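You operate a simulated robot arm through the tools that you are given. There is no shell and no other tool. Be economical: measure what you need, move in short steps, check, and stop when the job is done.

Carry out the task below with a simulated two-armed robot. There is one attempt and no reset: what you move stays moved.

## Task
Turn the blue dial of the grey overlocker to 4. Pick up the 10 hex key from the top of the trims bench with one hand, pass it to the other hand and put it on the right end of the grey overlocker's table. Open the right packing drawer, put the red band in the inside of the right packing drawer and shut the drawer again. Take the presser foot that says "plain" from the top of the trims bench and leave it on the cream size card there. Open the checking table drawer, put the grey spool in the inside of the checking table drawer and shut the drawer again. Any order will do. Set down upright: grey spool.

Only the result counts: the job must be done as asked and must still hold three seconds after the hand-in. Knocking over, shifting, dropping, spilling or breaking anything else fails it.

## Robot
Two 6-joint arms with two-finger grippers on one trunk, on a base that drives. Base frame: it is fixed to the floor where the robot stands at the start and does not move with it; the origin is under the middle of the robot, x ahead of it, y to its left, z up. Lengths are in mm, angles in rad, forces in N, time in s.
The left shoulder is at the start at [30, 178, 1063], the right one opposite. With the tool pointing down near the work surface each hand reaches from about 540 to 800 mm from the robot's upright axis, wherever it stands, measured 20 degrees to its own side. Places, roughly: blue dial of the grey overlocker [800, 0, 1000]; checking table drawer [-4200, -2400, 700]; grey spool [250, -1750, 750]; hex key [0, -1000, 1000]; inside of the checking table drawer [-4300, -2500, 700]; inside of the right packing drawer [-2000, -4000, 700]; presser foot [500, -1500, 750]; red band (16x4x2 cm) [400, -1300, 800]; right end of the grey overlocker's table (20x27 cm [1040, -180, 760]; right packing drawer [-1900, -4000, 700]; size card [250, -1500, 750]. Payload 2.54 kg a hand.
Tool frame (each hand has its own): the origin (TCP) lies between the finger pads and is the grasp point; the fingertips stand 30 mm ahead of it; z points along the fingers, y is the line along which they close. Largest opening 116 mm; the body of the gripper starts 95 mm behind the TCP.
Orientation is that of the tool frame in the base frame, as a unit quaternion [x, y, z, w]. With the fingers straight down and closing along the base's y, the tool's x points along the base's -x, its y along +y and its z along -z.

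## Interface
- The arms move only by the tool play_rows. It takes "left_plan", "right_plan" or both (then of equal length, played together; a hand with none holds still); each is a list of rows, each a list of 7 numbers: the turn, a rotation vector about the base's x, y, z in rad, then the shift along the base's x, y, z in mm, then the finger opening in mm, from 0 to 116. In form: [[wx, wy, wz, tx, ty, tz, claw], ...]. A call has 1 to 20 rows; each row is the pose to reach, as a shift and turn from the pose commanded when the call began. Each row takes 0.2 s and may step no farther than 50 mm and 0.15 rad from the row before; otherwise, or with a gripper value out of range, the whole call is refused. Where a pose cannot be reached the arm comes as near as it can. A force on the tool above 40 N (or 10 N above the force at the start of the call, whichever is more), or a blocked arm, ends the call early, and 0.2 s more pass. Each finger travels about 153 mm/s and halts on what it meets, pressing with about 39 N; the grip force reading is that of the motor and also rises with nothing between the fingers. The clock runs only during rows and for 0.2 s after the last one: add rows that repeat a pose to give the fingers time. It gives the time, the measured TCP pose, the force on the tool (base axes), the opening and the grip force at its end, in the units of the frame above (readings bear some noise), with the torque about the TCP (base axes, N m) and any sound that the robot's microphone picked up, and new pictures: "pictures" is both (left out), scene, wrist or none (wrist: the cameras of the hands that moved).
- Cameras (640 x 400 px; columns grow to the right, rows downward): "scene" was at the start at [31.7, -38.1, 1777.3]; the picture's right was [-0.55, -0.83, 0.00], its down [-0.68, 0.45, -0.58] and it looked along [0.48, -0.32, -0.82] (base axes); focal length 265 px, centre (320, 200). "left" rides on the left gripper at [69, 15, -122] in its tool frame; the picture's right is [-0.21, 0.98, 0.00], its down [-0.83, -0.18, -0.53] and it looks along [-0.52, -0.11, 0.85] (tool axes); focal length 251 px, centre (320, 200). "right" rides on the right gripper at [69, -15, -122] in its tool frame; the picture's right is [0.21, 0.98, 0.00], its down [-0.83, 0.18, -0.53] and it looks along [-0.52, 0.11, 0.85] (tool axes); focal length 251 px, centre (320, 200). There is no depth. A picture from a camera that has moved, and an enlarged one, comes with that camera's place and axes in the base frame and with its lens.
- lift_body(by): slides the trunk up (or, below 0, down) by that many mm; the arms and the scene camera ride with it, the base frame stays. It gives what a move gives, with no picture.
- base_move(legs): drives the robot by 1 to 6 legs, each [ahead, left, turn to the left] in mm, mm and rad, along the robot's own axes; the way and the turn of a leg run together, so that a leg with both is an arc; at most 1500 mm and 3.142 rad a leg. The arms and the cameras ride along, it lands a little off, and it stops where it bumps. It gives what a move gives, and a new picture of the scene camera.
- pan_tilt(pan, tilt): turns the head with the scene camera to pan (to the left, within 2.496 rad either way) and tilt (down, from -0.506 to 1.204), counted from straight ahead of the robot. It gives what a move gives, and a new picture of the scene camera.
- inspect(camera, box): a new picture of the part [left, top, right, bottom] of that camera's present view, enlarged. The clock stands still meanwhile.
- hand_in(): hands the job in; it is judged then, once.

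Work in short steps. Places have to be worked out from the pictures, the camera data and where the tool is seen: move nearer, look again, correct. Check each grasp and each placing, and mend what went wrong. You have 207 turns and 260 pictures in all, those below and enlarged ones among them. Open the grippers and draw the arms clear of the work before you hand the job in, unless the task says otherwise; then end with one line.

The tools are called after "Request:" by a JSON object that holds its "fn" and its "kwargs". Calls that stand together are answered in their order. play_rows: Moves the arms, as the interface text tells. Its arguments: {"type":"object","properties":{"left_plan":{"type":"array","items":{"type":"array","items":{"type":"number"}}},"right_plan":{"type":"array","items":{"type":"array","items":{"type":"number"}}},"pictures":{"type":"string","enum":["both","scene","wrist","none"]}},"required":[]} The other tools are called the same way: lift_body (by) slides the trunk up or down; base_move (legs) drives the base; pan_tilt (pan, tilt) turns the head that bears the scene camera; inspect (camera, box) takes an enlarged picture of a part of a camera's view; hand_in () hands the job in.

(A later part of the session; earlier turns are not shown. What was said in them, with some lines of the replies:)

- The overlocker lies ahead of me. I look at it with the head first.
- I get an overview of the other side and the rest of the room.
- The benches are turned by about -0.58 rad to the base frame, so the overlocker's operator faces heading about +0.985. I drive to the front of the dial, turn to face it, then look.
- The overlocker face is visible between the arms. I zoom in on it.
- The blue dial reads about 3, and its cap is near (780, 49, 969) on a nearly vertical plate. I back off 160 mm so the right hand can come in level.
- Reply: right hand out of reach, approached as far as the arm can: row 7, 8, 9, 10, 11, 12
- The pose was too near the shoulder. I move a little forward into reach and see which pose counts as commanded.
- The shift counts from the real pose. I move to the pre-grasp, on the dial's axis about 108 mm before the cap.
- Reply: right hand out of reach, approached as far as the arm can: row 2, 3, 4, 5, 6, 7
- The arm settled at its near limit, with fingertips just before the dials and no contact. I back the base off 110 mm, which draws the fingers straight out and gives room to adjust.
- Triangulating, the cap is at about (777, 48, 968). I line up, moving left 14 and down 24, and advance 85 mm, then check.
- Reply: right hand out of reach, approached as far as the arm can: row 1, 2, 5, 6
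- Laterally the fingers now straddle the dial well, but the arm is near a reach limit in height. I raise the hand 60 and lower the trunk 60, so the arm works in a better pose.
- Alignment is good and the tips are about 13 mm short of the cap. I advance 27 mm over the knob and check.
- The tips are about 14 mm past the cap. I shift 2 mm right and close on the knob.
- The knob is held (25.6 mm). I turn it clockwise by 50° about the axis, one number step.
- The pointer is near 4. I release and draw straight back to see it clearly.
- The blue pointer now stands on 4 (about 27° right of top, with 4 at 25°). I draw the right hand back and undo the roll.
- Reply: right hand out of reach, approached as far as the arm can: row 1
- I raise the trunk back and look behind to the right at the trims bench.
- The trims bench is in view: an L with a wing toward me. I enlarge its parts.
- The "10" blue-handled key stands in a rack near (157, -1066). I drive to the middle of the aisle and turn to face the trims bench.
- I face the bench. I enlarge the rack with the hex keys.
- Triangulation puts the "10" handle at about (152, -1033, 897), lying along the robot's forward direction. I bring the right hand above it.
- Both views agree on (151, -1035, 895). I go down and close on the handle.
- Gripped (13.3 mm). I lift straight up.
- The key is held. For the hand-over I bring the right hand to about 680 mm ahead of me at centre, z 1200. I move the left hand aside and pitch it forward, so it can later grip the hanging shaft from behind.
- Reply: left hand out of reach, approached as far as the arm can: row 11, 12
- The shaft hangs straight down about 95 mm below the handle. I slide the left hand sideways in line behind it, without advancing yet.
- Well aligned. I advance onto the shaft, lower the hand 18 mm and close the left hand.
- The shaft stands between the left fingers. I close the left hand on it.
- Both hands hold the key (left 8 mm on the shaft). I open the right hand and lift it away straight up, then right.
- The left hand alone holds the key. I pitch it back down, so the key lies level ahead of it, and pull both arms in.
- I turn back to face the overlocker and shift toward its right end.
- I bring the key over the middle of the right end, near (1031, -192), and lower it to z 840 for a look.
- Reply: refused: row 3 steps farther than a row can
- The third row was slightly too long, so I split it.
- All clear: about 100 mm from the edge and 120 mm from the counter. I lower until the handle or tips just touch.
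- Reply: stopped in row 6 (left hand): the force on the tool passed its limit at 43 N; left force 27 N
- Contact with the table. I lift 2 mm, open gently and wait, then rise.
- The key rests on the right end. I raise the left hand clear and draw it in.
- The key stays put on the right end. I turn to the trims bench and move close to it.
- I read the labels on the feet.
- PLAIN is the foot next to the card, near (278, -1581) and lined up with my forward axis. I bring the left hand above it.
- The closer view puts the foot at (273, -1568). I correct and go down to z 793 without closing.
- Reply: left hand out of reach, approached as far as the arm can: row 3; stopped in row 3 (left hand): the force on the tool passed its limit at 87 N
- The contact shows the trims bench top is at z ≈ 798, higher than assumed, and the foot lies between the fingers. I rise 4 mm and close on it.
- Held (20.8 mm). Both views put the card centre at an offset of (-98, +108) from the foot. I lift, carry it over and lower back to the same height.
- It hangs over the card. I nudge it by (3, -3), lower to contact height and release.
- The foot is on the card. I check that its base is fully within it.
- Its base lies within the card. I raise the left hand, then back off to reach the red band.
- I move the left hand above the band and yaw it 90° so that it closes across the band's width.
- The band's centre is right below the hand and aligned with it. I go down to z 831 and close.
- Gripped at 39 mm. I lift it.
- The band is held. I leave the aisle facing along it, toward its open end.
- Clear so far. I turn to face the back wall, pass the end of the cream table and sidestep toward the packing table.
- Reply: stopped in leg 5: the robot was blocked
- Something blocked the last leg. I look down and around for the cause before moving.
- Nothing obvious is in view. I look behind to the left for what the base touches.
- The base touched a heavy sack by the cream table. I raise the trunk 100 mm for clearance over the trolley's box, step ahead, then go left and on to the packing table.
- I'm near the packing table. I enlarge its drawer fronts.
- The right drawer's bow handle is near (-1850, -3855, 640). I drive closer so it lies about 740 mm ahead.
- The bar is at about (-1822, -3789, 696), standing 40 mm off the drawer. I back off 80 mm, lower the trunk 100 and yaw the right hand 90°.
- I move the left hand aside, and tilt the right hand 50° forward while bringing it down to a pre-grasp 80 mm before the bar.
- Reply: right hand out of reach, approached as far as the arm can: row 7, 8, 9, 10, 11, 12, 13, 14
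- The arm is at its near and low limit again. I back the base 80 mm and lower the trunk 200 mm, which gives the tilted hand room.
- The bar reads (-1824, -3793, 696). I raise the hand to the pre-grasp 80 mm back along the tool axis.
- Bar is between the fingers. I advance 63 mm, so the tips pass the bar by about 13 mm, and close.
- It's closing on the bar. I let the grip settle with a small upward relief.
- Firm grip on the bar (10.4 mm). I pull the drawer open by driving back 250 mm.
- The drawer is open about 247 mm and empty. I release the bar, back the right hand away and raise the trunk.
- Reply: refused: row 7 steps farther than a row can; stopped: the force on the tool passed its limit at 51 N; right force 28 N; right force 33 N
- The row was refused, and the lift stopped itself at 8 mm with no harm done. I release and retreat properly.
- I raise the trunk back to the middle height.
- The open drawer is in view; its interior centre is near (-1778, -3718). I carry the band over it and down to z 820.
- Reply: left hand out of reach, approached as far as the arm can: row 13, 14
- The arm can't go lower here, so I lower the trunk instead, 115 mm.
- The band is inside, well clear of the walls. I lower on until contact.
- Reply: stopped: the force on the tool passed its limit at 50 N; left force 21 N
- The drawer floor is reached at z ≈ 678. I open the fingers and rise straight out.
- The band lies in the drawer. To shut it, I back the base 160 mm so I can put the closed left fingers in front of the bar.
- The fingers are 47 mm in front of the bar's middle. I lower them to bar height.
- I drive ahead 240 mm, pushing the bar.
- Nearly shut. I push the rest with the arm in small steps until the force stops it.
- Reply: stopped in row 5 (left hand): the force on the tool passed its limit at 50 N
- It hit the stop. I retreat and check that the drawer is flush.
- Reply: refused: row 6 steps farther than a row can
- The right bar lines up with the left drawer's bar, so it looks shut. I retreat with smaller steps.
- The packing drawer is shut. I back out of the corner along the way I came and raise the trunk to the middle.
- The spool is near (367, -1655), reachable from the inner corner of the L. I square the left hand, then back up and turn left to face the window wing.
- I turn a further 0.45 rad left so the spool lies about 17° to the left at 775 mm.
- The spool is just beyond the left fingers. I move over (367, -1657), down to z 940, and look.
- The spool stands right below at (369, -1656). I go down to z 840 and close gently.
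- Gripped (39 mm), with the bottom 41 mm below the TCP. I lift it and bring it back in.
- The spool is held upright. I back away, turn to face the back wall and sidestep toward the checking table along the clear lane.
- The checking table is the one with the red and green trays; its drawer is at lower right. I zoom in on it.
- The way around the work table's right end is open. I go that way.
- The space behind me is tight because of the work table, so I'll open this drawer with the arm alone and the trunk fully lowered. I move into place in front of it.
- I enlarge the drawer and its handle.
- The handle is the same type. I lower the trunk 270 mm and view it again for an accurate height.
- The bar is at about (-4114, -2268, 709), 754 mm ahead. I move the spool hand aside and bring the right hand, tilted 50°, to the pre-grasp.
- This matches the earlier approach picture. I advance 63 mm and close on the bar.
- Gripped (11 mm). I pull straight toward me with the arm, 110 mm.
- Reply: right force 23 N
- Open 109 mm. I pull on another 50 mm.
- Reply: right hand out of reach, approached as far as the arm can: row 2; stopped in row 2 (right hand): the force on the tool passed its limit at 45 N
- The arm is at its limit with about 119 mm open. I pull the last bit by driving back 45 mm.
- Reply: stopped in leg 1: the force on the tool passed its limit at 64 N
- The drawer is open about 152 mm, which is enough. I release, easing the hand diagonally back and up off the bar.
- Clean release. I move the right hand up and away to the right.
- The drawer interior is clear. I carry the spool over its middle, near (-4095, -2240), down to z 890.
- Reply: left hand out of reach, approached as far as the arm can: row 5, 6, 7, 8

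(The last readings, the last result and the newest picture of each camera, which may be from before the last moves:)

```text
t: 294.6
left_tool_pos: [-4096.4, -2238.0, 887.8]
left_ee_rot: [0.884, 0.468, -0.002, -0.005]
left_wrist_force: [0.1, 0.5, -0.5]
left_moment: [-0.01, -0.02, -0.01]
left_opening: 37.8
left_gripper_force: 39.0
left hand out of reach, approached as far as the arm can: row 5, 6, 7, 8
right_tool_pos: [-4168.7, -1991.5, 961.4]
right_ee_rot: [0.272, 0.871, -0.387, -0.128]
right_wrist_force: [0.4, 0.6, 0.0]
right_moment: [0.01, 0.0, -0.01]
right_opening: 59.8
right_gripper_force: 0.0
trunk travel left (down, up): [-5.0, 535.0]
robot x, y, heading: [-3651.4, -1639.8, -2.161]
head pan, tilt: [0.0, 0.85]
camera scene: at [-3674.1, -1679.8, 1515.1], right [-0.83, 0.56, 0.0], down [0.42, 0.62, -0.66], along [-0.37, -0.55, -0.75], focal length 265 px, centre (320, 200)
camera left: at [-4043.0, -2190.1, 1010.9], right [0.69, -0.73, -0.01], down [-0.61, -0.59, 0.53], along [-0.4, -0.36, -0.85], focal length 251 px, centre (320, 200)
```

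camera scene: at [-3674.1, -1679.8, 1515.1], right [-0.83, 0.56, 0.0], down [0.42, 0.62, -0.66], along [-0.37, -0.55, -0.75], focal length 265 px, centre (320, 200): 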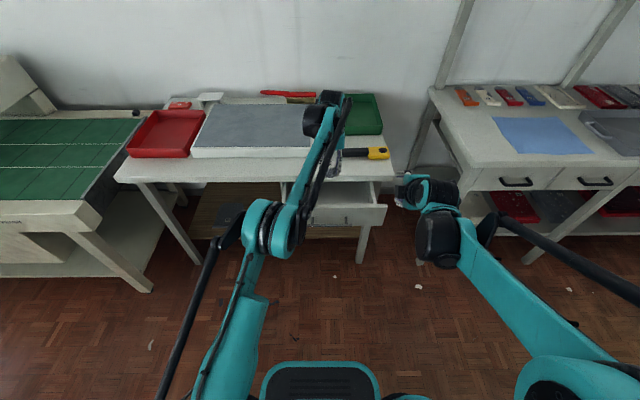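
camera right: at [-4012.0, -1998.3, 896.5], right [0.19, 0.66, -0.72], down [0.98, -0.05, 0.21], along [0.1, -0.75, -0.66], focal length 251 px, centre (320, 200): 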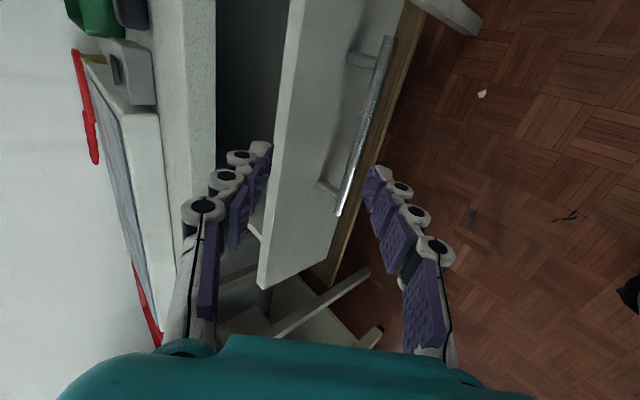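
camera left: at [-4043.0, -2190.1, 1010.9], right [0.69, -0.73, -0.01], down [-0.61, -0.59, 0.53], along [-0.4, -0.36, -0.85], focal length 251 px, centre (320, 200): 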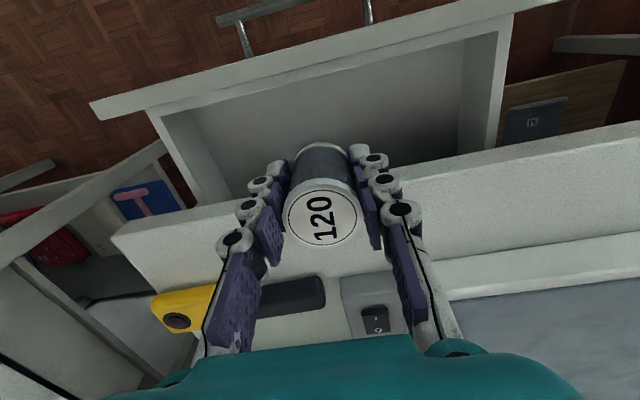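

The spool hangs between the front panel (45 mm) and the table edge (62 mm). I lower it into the drawer until it touches.

Request:
{"fn": "play_rows", "kwargs": {"left_plan": [[0, 0, 0, -3, -4, -40, 20], [0, 0, 0, -3, -4, -80, 20], [0, 0, 0, -3, -4, -115, 20], [0, 0, 0, -3, -4, -125, 20], [0, 0, 0, -3, -4, -133, 20], [0, 0, 0, -3, -4, -141, 20], [0, 0, 0, -3, -4, -148, 20], [0, 0, 0, -3, -4, -154, 20], [0, 0, 0, -3, -4, -160, 20], [0, 0, 0, -3, -4, -166, 20], [0, 0, 0, -3, -4, -172, 20], [0, 0, 0, -3, -4, -178, 20]], "pictures": "wrist"}}

```text
t: 297.2
left_tool_pos: [-4098.2, -2242.6, 711.1]
left_ee_rot: [0.884, 0.468, -0.002, -0.005]
left_wrist_force: [-0.3, 0.3, -0.4]
left_moment: [0.0, 0.02, 0.01]
left_opening: 38.1
left_gripper_force: 39.3
right_tool_pos: [-4169.3, -1991.7, 961.5]
right_ee_rot: [0.272, 0.872, -0.387, -0.127]
right_wrist_force: [0.0, -0.1, 0.5]
right_moment: [-0.01, 0.02, 0.0]
right_opening: 60.1
right_gripper_force: 0.2
trunk travel left (down, up): [-5.0, 535.0]
robot x, y, heading: [-3647.7, -1639.4, -2.165]
head pan, tilt: [0.0, 0.85]
camera left: at [-4045.4, -2195.6, 833.2], right [0.69, -0.73, -0.01], down [-0.61, -0.59, 0.53], along [-0.4, -0.36, -0.85], focal length 251 px, centre (320, 200)
```

left: 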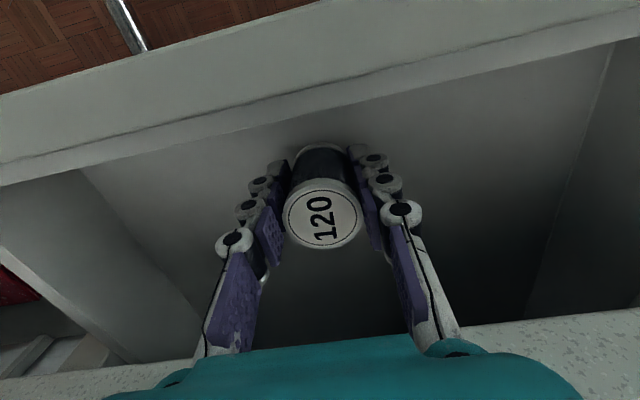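

No contact yet. I lower further in small steps.

Request:
{"fn": "play_rows", "kwargs": {"left_plan": [[0, 0, 0, 0, 0, -4, 20], [0, 0, 0, 0, 0, -8, 20], [0, 0, 0, 0, 0, -12, 20], [0, 0, 0, 0, 0, -16, 20], [0, 0, 0, 0, 0, -20, 20], [0, 0, 0, 0, 0, -24, 20], [0, 0, 0, 0, 0, -28, 20], [0, 0, 0, 0, 0, -32, 20], [0, 0, 0, 0, 0, -36, 20], [0, 0, 0, 0, 0, -40, 20]], "pictures": "wrist"}}

```text
t: 298.0
left_tool_pos: [-4097.9, -2243.3, 706.5]
left_ee_rot: [0.884, 0.468, -0.004, -0.005]
left_wrist_force: [-1.4, -1.9, 27.0]
left_moment: [-0.14, -0.17, 0.03]
left_opening: 37.7
left_gripper_force: 38.8
right_tool_pos: [-4168.6, -1989.6, 963.1]
right_ee_rot: [0.271, 0.872, -0.388, -0.128]
right_wrist_force: [-0.5, -0.2, 0.2]
right_moment: [0.0, 0.0, -0.01]
right_opening: 59.8
right_gripper_force: 0.1
trunk travel left (down, up): [-5.0, 535.0]
robot x, y, heading: [-3651.2, -1640.7, -2.163]
head pan, tilt: [0.0, 0.85]
stopped in row 3 (left hand): the force on the tool passed its limit at 46 N (the readings are from after the stop); the commanded pose is now the measured one
camera left: at [-4045.1, -2195.0, 828.5], right [0.69, -0.73, -0.01], down [-0.61, -0.58, 0.54], along [-0.4, -0.36, -0.84], focal length 251 px, centre (320, 200)
```

left: 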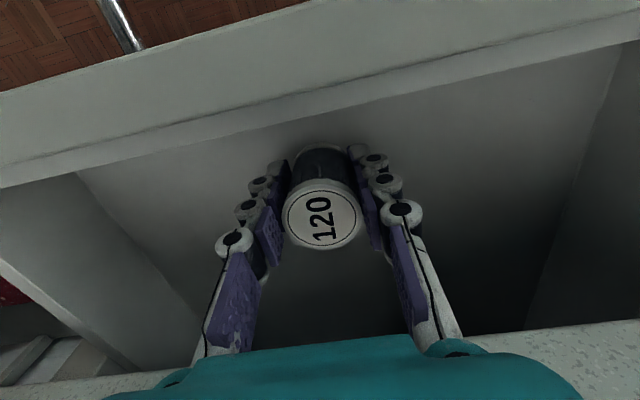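

The spool stands on the drawer floor at z ≈ 665. I relax 1 mm, open and lift straight out.

Request:
{"fn": "play_rows", "kwargs": {"left_plan": [[0, 0, 0, 0, 0, 1, 20], [0, 0, 0, 0, 0, 1, 42], [0, 0, 0, 0, 0, 1, 60], [0, 0, 0, 0, 0, 1, 70], [0, 0, 0, 0, 0, 1, 70], [0, 0, 0, 0, 0, 30, 70], [0, 0, 0, 0, 0, 70, 70], [0, 0, 0, 0, 0, 115, 70], [0, 0, 0, 0, 0, 160, 70], [0, 0, 0, 0, 0, 205, 70]], "pictures": "wrist"}}

```text
t: 300.2
left_tool_pos: [-4100.3, -2242.0, 909.1]
left_ee_rot: [0.884, 0.468, -0.002, -0.006]
left_wrist_force: [0.0, 0.8, 0.0]
left_moment: [0.04, 0.01, -0.01]
left_opening: 69.9
left_gripper_force: 0.0
right_tool_pos: [-4168.2, -1990.0, 962.7]
right_ee_rot: [0.271, 0.872, -0.387, -0.127]
right_wrist_force: [0.3, -0.4, -1.0]
right_moment: [0.02, -0.01, 0.03]
right_opening: 60.2
right_gripper_force: 0.0
trunk travel left (down, up): [-5.0, 535.0]
robot x, y, heading: [-3650.5, -1638.1, -2.163]
head pan, tilt: [0.0, 0.85]
camera left: at [-4046.3, -2194.1, 1031.0], right [0.69, -0.73, -0.01], down [-0.61, -0.59, 0.53], along [-0.4, -0.36, -0.85], focal length 251 px, centre (320, 200)
```

left: 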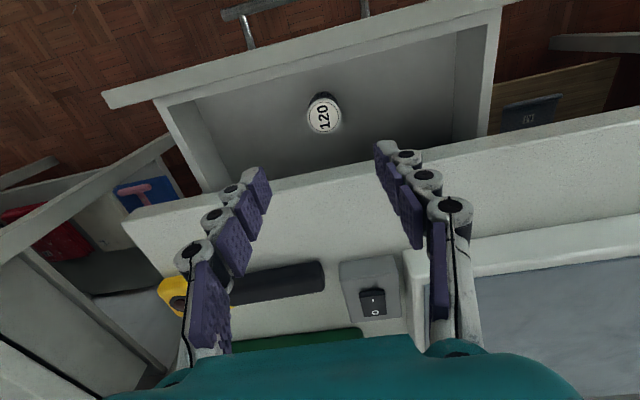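

The spool stands upright in the drawer. I close the left fingers and bring them down in front of the bar.

Request:
{"fn": "play_rows", "kwargs": {"left_plan": [[0, 0, 0, 21, 31, 0, 50], [0, 0, 0, 42, 62, 0, 20], [0, 0, 0, 64, 94, 0, 0], [0, 0, 0, 85, 126, 0, 0], [0, 0, 0, 85, 126, -45, 0], [0, 0, 0, 85, 126, -90, 0], [0, 0, 0, 85, 126, -135, 0], [0, 0, 0, 85, 126, -180, 0], [0, 0, 0, 85, 126, -188, 0], [0, 0, 0, 85, 126, -188, 0]], "pictures": "wrist"}}

Request:
{"fn": "inspect", "kwargs": {"camera": "scene", "box": [240, 150, 400, 250]}}

```text
t: 302.4
left_tool_pos: [-4013.6, -2117.9, 721.7]
left_ee_rot: [0.884, 0.468, -0.002, -0.006]
left_wrist_force: [0.0, 0.1, -0.5]
left_moment: [0.0, 0.01, -0.01]
left_opening: 0.0
left_gripper_force: 28.5
right_tool_pos: [-4168.6, -1990.7, 961.7]
right_ee_rot: [0.271, 0.872, -0.387, -0.128]
right_wrist_force: [0.0, -0.3, 0.7]
right_moment: [0.01, 0.0, -0.01]
right_opening: 60.1
right_gripper_force: 0.1
trunk travel left (down, up): [-5.0, 535.0]
robot x, y, heading: [-3647.4, -1639.7, -2.163]
head pan, tilt: [0.0, 0.85]
camera left: at [-3960.5, -2070.0, 842.6], right [0.69, -0.73, -0.01], down [-0.61, -0.59, 0.53], along [-0.4, -0.36, -0.85], focal length 251 px, centre (320, 200)
```

left: 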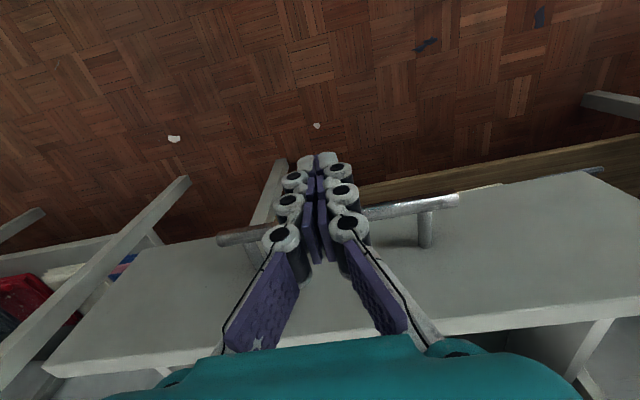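

```text
4.00 times, centred on (320, 200) of scene
camera zoom: at [-3674.3, -1680.0, 1515.1], right [-0.83, 0.56, 0.0], down [0.42, 0.62, -0.66], along [-0.37, -0.55, -0.75], focal length 1061 px, centre (320, 200)
```

zoom: 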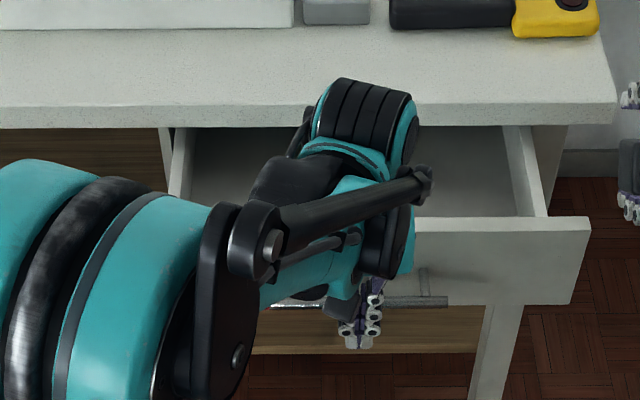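

In front of the bar's middle. I push slowly forward, 8.5 mm a row, so the spool stays standing.

Request:
{"fn": "play_rows", "kwargs": {"left_plan": [[0, 0, 0, -4.7, -7, 0, 0], [0, 0, 0, -9.5, -14.1, 0, 0], [0, 0, 0, -14.2, -21.1, 0, 0], [0, 0, 0, -19, -28.2, 0, 0], [0, 0, 0, -23.7, -35.2, 0, 0], [0, 0, 0, -28.5, -42.3, 0, 0], [0, 0, 0, -33.2, -49.3, 0, 0], [0, 0, 0, -38, -56.4, 0, 0], [0, 0, 0, -42.7, -63.4, 0, 0], [0, 0, 0, -47.5, -70.5, 0, 0], [0, 0, 0, -52.2, -77.5, 0, 0], [0, 0, 0, -57, -84.6, 0, 0], [0, 0, 0, -61.7, -91.6, 0, 0], [0, 0, 0, -66.5, -98.7, 0, 0], [0, 0, 0, -71.2, -105.7, 0, 0], [0, 0, 0, -76, -112.8, 0, 0], [0, 0, 0, -79, -117.2, 0, 0], [0, 0, 0, -79, -117.2, 0, 0]], "pictures": "wrist"}}

```text
t: 306.2
left_tool_pos: [-4093.8, -2235.1, 719.6]
left_ee_rot: [0.884, 0.468, -0.002, -0.006]
left_wrist_force: [-1.4, 0.7, 0.6]
left_moment: [0.01, -0.02, -0.01]
left_opening: 0.0
left_gripper_force: 29.2
right_tool_pos: [-4167.8, -1990.8, 962.3]
right_ee_rot: [0.271, 0.872, -0.387, -0.127]
right_wrist_force: [0.3, -0.7, 0.2]
right_moment: [-0.01, 0.01, -0.02]
right_opening: 60.0
right_gripper_force: 0.2
trunk travel left (down, up): [-5.0, 535.0]
robot x, y, heading: [-3645.8, -1641.9, -2.168]
head pan, tilt: [0.0, 0.85]
camera left: at [-4039.6, -2187.2, 842.3], right [0.69, -0.73, -0.01], down [-0.61, -0.59, 0.53], along [-0.4, -0.36, -0.85], focal length 251 px, centre (320, 200)
```

left: 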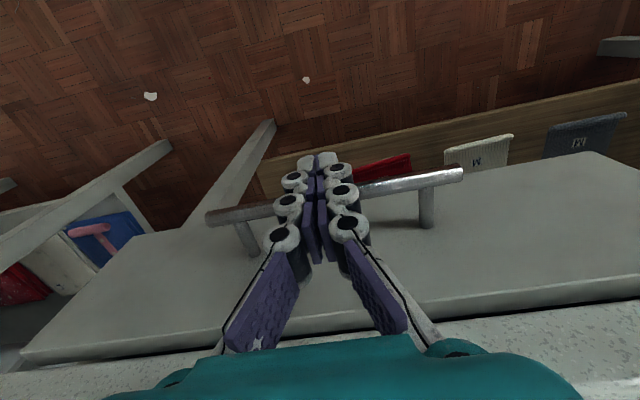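

About 20 mm remain. I push on in 4 mm steps until it stops.

Request:
{"fn": "play_rows", "kwargs": {"left_plan": [[0, 0, 0, -2.2, -3.3, 0, 0], [0, 0, 0, -4.5, -6.6, 0, 0], [0, 0, 0, -6.7, -9.9, 0, 0], [0, 0, 0, -8.9, -13.3, 0, 0], [0, 0, 0, -11.2, -16.6, 0, 0], [0, 0, 0, -13.4, -19.9, 0, 0], [0, 0, 0, -15.6, -23.2, 0, 0], [0, 0, 0, -17.9, -26.5, 0, 0], [0, 0, 0, -20.1, -29.8, 0, 0], [0, 0, 0, -22.4, -33.2, 0, 0]], "pictures": "wrist"}}

```text
t: 308.2
left_tool_pos: [-4110.7, -2259.1, 720.6]
left_ee_rot: [0.884, 0.467, 0.005, -0.009]
left_wrist_force: [7.4, 8.2, 0.3]
left_moment: [0.11, -0.18, 0.07]
left_opening: 5.6
left_gripper_force: 28.3
right_tool_pos: [-4167.9, -1990.7, 961.8]
right_ee_rot: [0.271, 0.872, -0.386, -0.128]
right_wrist_force: [0.8, 0.0, -0.4]
right_moment: [-0.02, 0.05, -0.03]
right_opening: 60.0
right_gripper_force: 0.1
trunk travel left (down, up): [-5.0, 535.0]
robot x, y, heading: [-3646.0, -1642.8, -2.166]
head pan, tilt: [0.0, 0.85]
stopped in row 9 (left hand): the force on the tool passed its limit at 49 N (the readings are from after the stop); the commanded pose is now the measured one
camera left: at [-4058.1, -2213.5, 843.3], right [0.69, -0.73, -0.01], down [-0.62, -0.59, 0.52], along [-0.39, -0.35, -0.85], focal length 251 px, centre (320, 200)
```

left: 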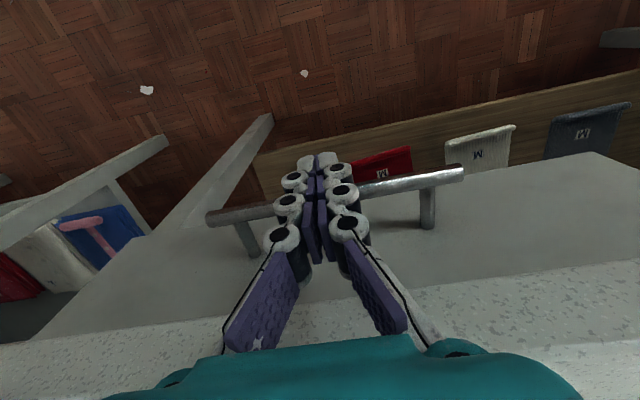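

Stopped against the closed position. I draw the left hand back and up, and check the drawer.

Request:
{"fn": "play_rows", "kwargs": {"left_plan": [[0, 0, 0, 11, 17, 0, 0], [0, 0, 0, 28, 41, 0, 0], [0, 0, 0, 39, 58, 20, 0], [0, 0, 0, 39, 58, 65, 20], [0, 0, 0, 39, 58, 110, 50], [0, 0, 0, 50, 60, 155, 80], [0, 0, 0, 85, 40, 180, 80], [0, 0, 0, 120, 15, 200, 80], [0, 0, 0, 155, -10, 220, 80]], "pictures": "none"}}

Request:
{"fn": "inspect", "kwargs": {"camera": "scene", "box": [220, 130, 400, 240]}}

```text
t: 310.2
left_tool_pos: [-3955.3, -2271.3, 939.0]
left_ee_rot: [0.884, 0.468, 0.004, -0.008]
left_wrist_force: [0.5, 0.6, -0.3]
left_moment: [0.04, -0.01, -0.03]
left_opening: 80.2
left_gripper_force: 0.0
right_tool_pos: [-4167.9, -1991.7, 961.9]
right_ee_rot: [0.271, 0.872, -0.387, -0.128]
right_wrist_force: [0.0, 0.1, 0.7]
right_moment: [0.05, 0.01, 0.01]
right_opening: 59.8
right_gripper_force: 0.0
trunk travel left (down, up): [-5.0, 535.0]
robot x, y, heading: [-3650.2, -1641.0, -2.172]
head pan, tilt: [0.0, 0.85]
```

```text
3.56 times, centred on (310, 185) of scene
camera zoom: at [-3673.3, -1680.2, 1515.1], right [-0.83, 0.56, 0.0], down [0.42, 0.62, -0.66], along [-0.37, -0.55, -0.75], focal length 943 px, centre (356, 253)
```

zoom: 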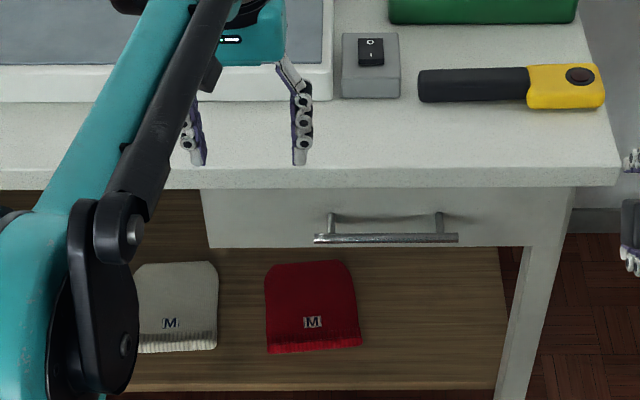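

Both drawers are shut and everything is placed. I raise the trunk so both open hands are well clear.

Request:
{"fn": "lift_body", "kwargs": {"by": 270}}

Request:
{"fn": "pan_tilt", "kwargs": {"pan": 0.0, "tilt": 0.9}}

```text
t: 312.9
left_tool_pos: [-3955.6, -2269.8, 1208.2]
left_ee_rot: [0.884, 0.467, 0.004, -0.007]
left_wrist_force: [-0.5, 0.3, 0.6]
left_moment: [-0.01, -0.03, 0.0]
left_opening: 80.2
left_gripper_force: 0.1
right_tool_pos: [-4167.6, -1991.8, 1230.5]
right_ee_rot: [0.272, 0.872, -0.387, -0.128]
right_wrist_force: [-0.4, 0.6, -1.1]
right_moment: [0.03, -0.04, -0.02]
right_opening: 59.8
right_gripper_force: 0.1
trunk travel left (down, up): [-275.0, 265.0]
robot x, y, heading: [-3647.0, -1641.8, -2.165]
head pan, tilt: [0.0, 0.85]
```

```text
t: 313.6
left_tool_pos: [-3955.4, -2270.6, 1209.6]
left_ee_rot: [0.884, 0.468, 0.004, -0.008]
left_wrist_force: [0.6, -0.8, 0.3]
left_moment: [-0.04, 0.0, -0.01]
left_opening: 79.8
left_gripper_force: 0.1
right_tool_pos: [-4168.4, -1990.4, 1230.1]
right_ee_rot: [0.271, 0.872, -0.387, -0.127]
right_wrist_force: [0.0, 0.1, -0.1]
right_moment: [-0.03, -0.02, 0.0]
right_opening: 59.9
right_gripper_force: 0.2
trunk travel left (down, up): [-275.0, 265.0]
robot x, y, heading: [-3651.2, -1641.2, -2.167]
head pan, tilt: [0.0, 0.901]
camera scene: at [-3672.6, -1677.9, 1781.2], right [-0.83, 0.56, 0.0], down [0.44, 0.65, -0.62], along [-0.35, -0.51, -0.78], focal length 265 px, centre (320, 200)
```

scene: 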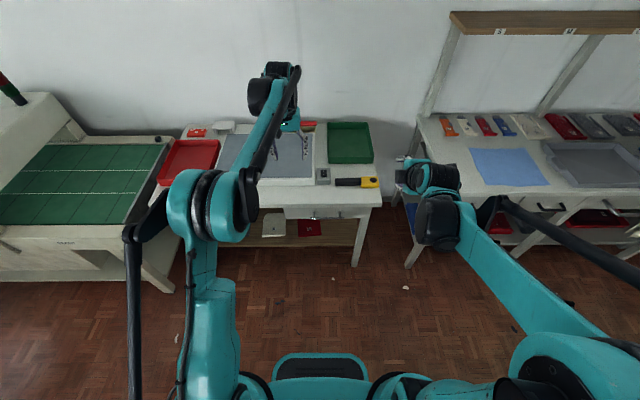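

All parts are done and the hands are open and clear, so I hand in.

Request:
{"fn": "hand_in", "kwargs": {}}

```text
The job is handed in.
```

I handed the job in with all five parts done: the dial is on 4, the 10 hex key was passed between hands and is on the overlocker's right end, the red band is shut in the right packing drawer, the "plain" foot is on the cream size card, and the grey spool stood upright in the checking drawer before I shut it (I did not look inside again).
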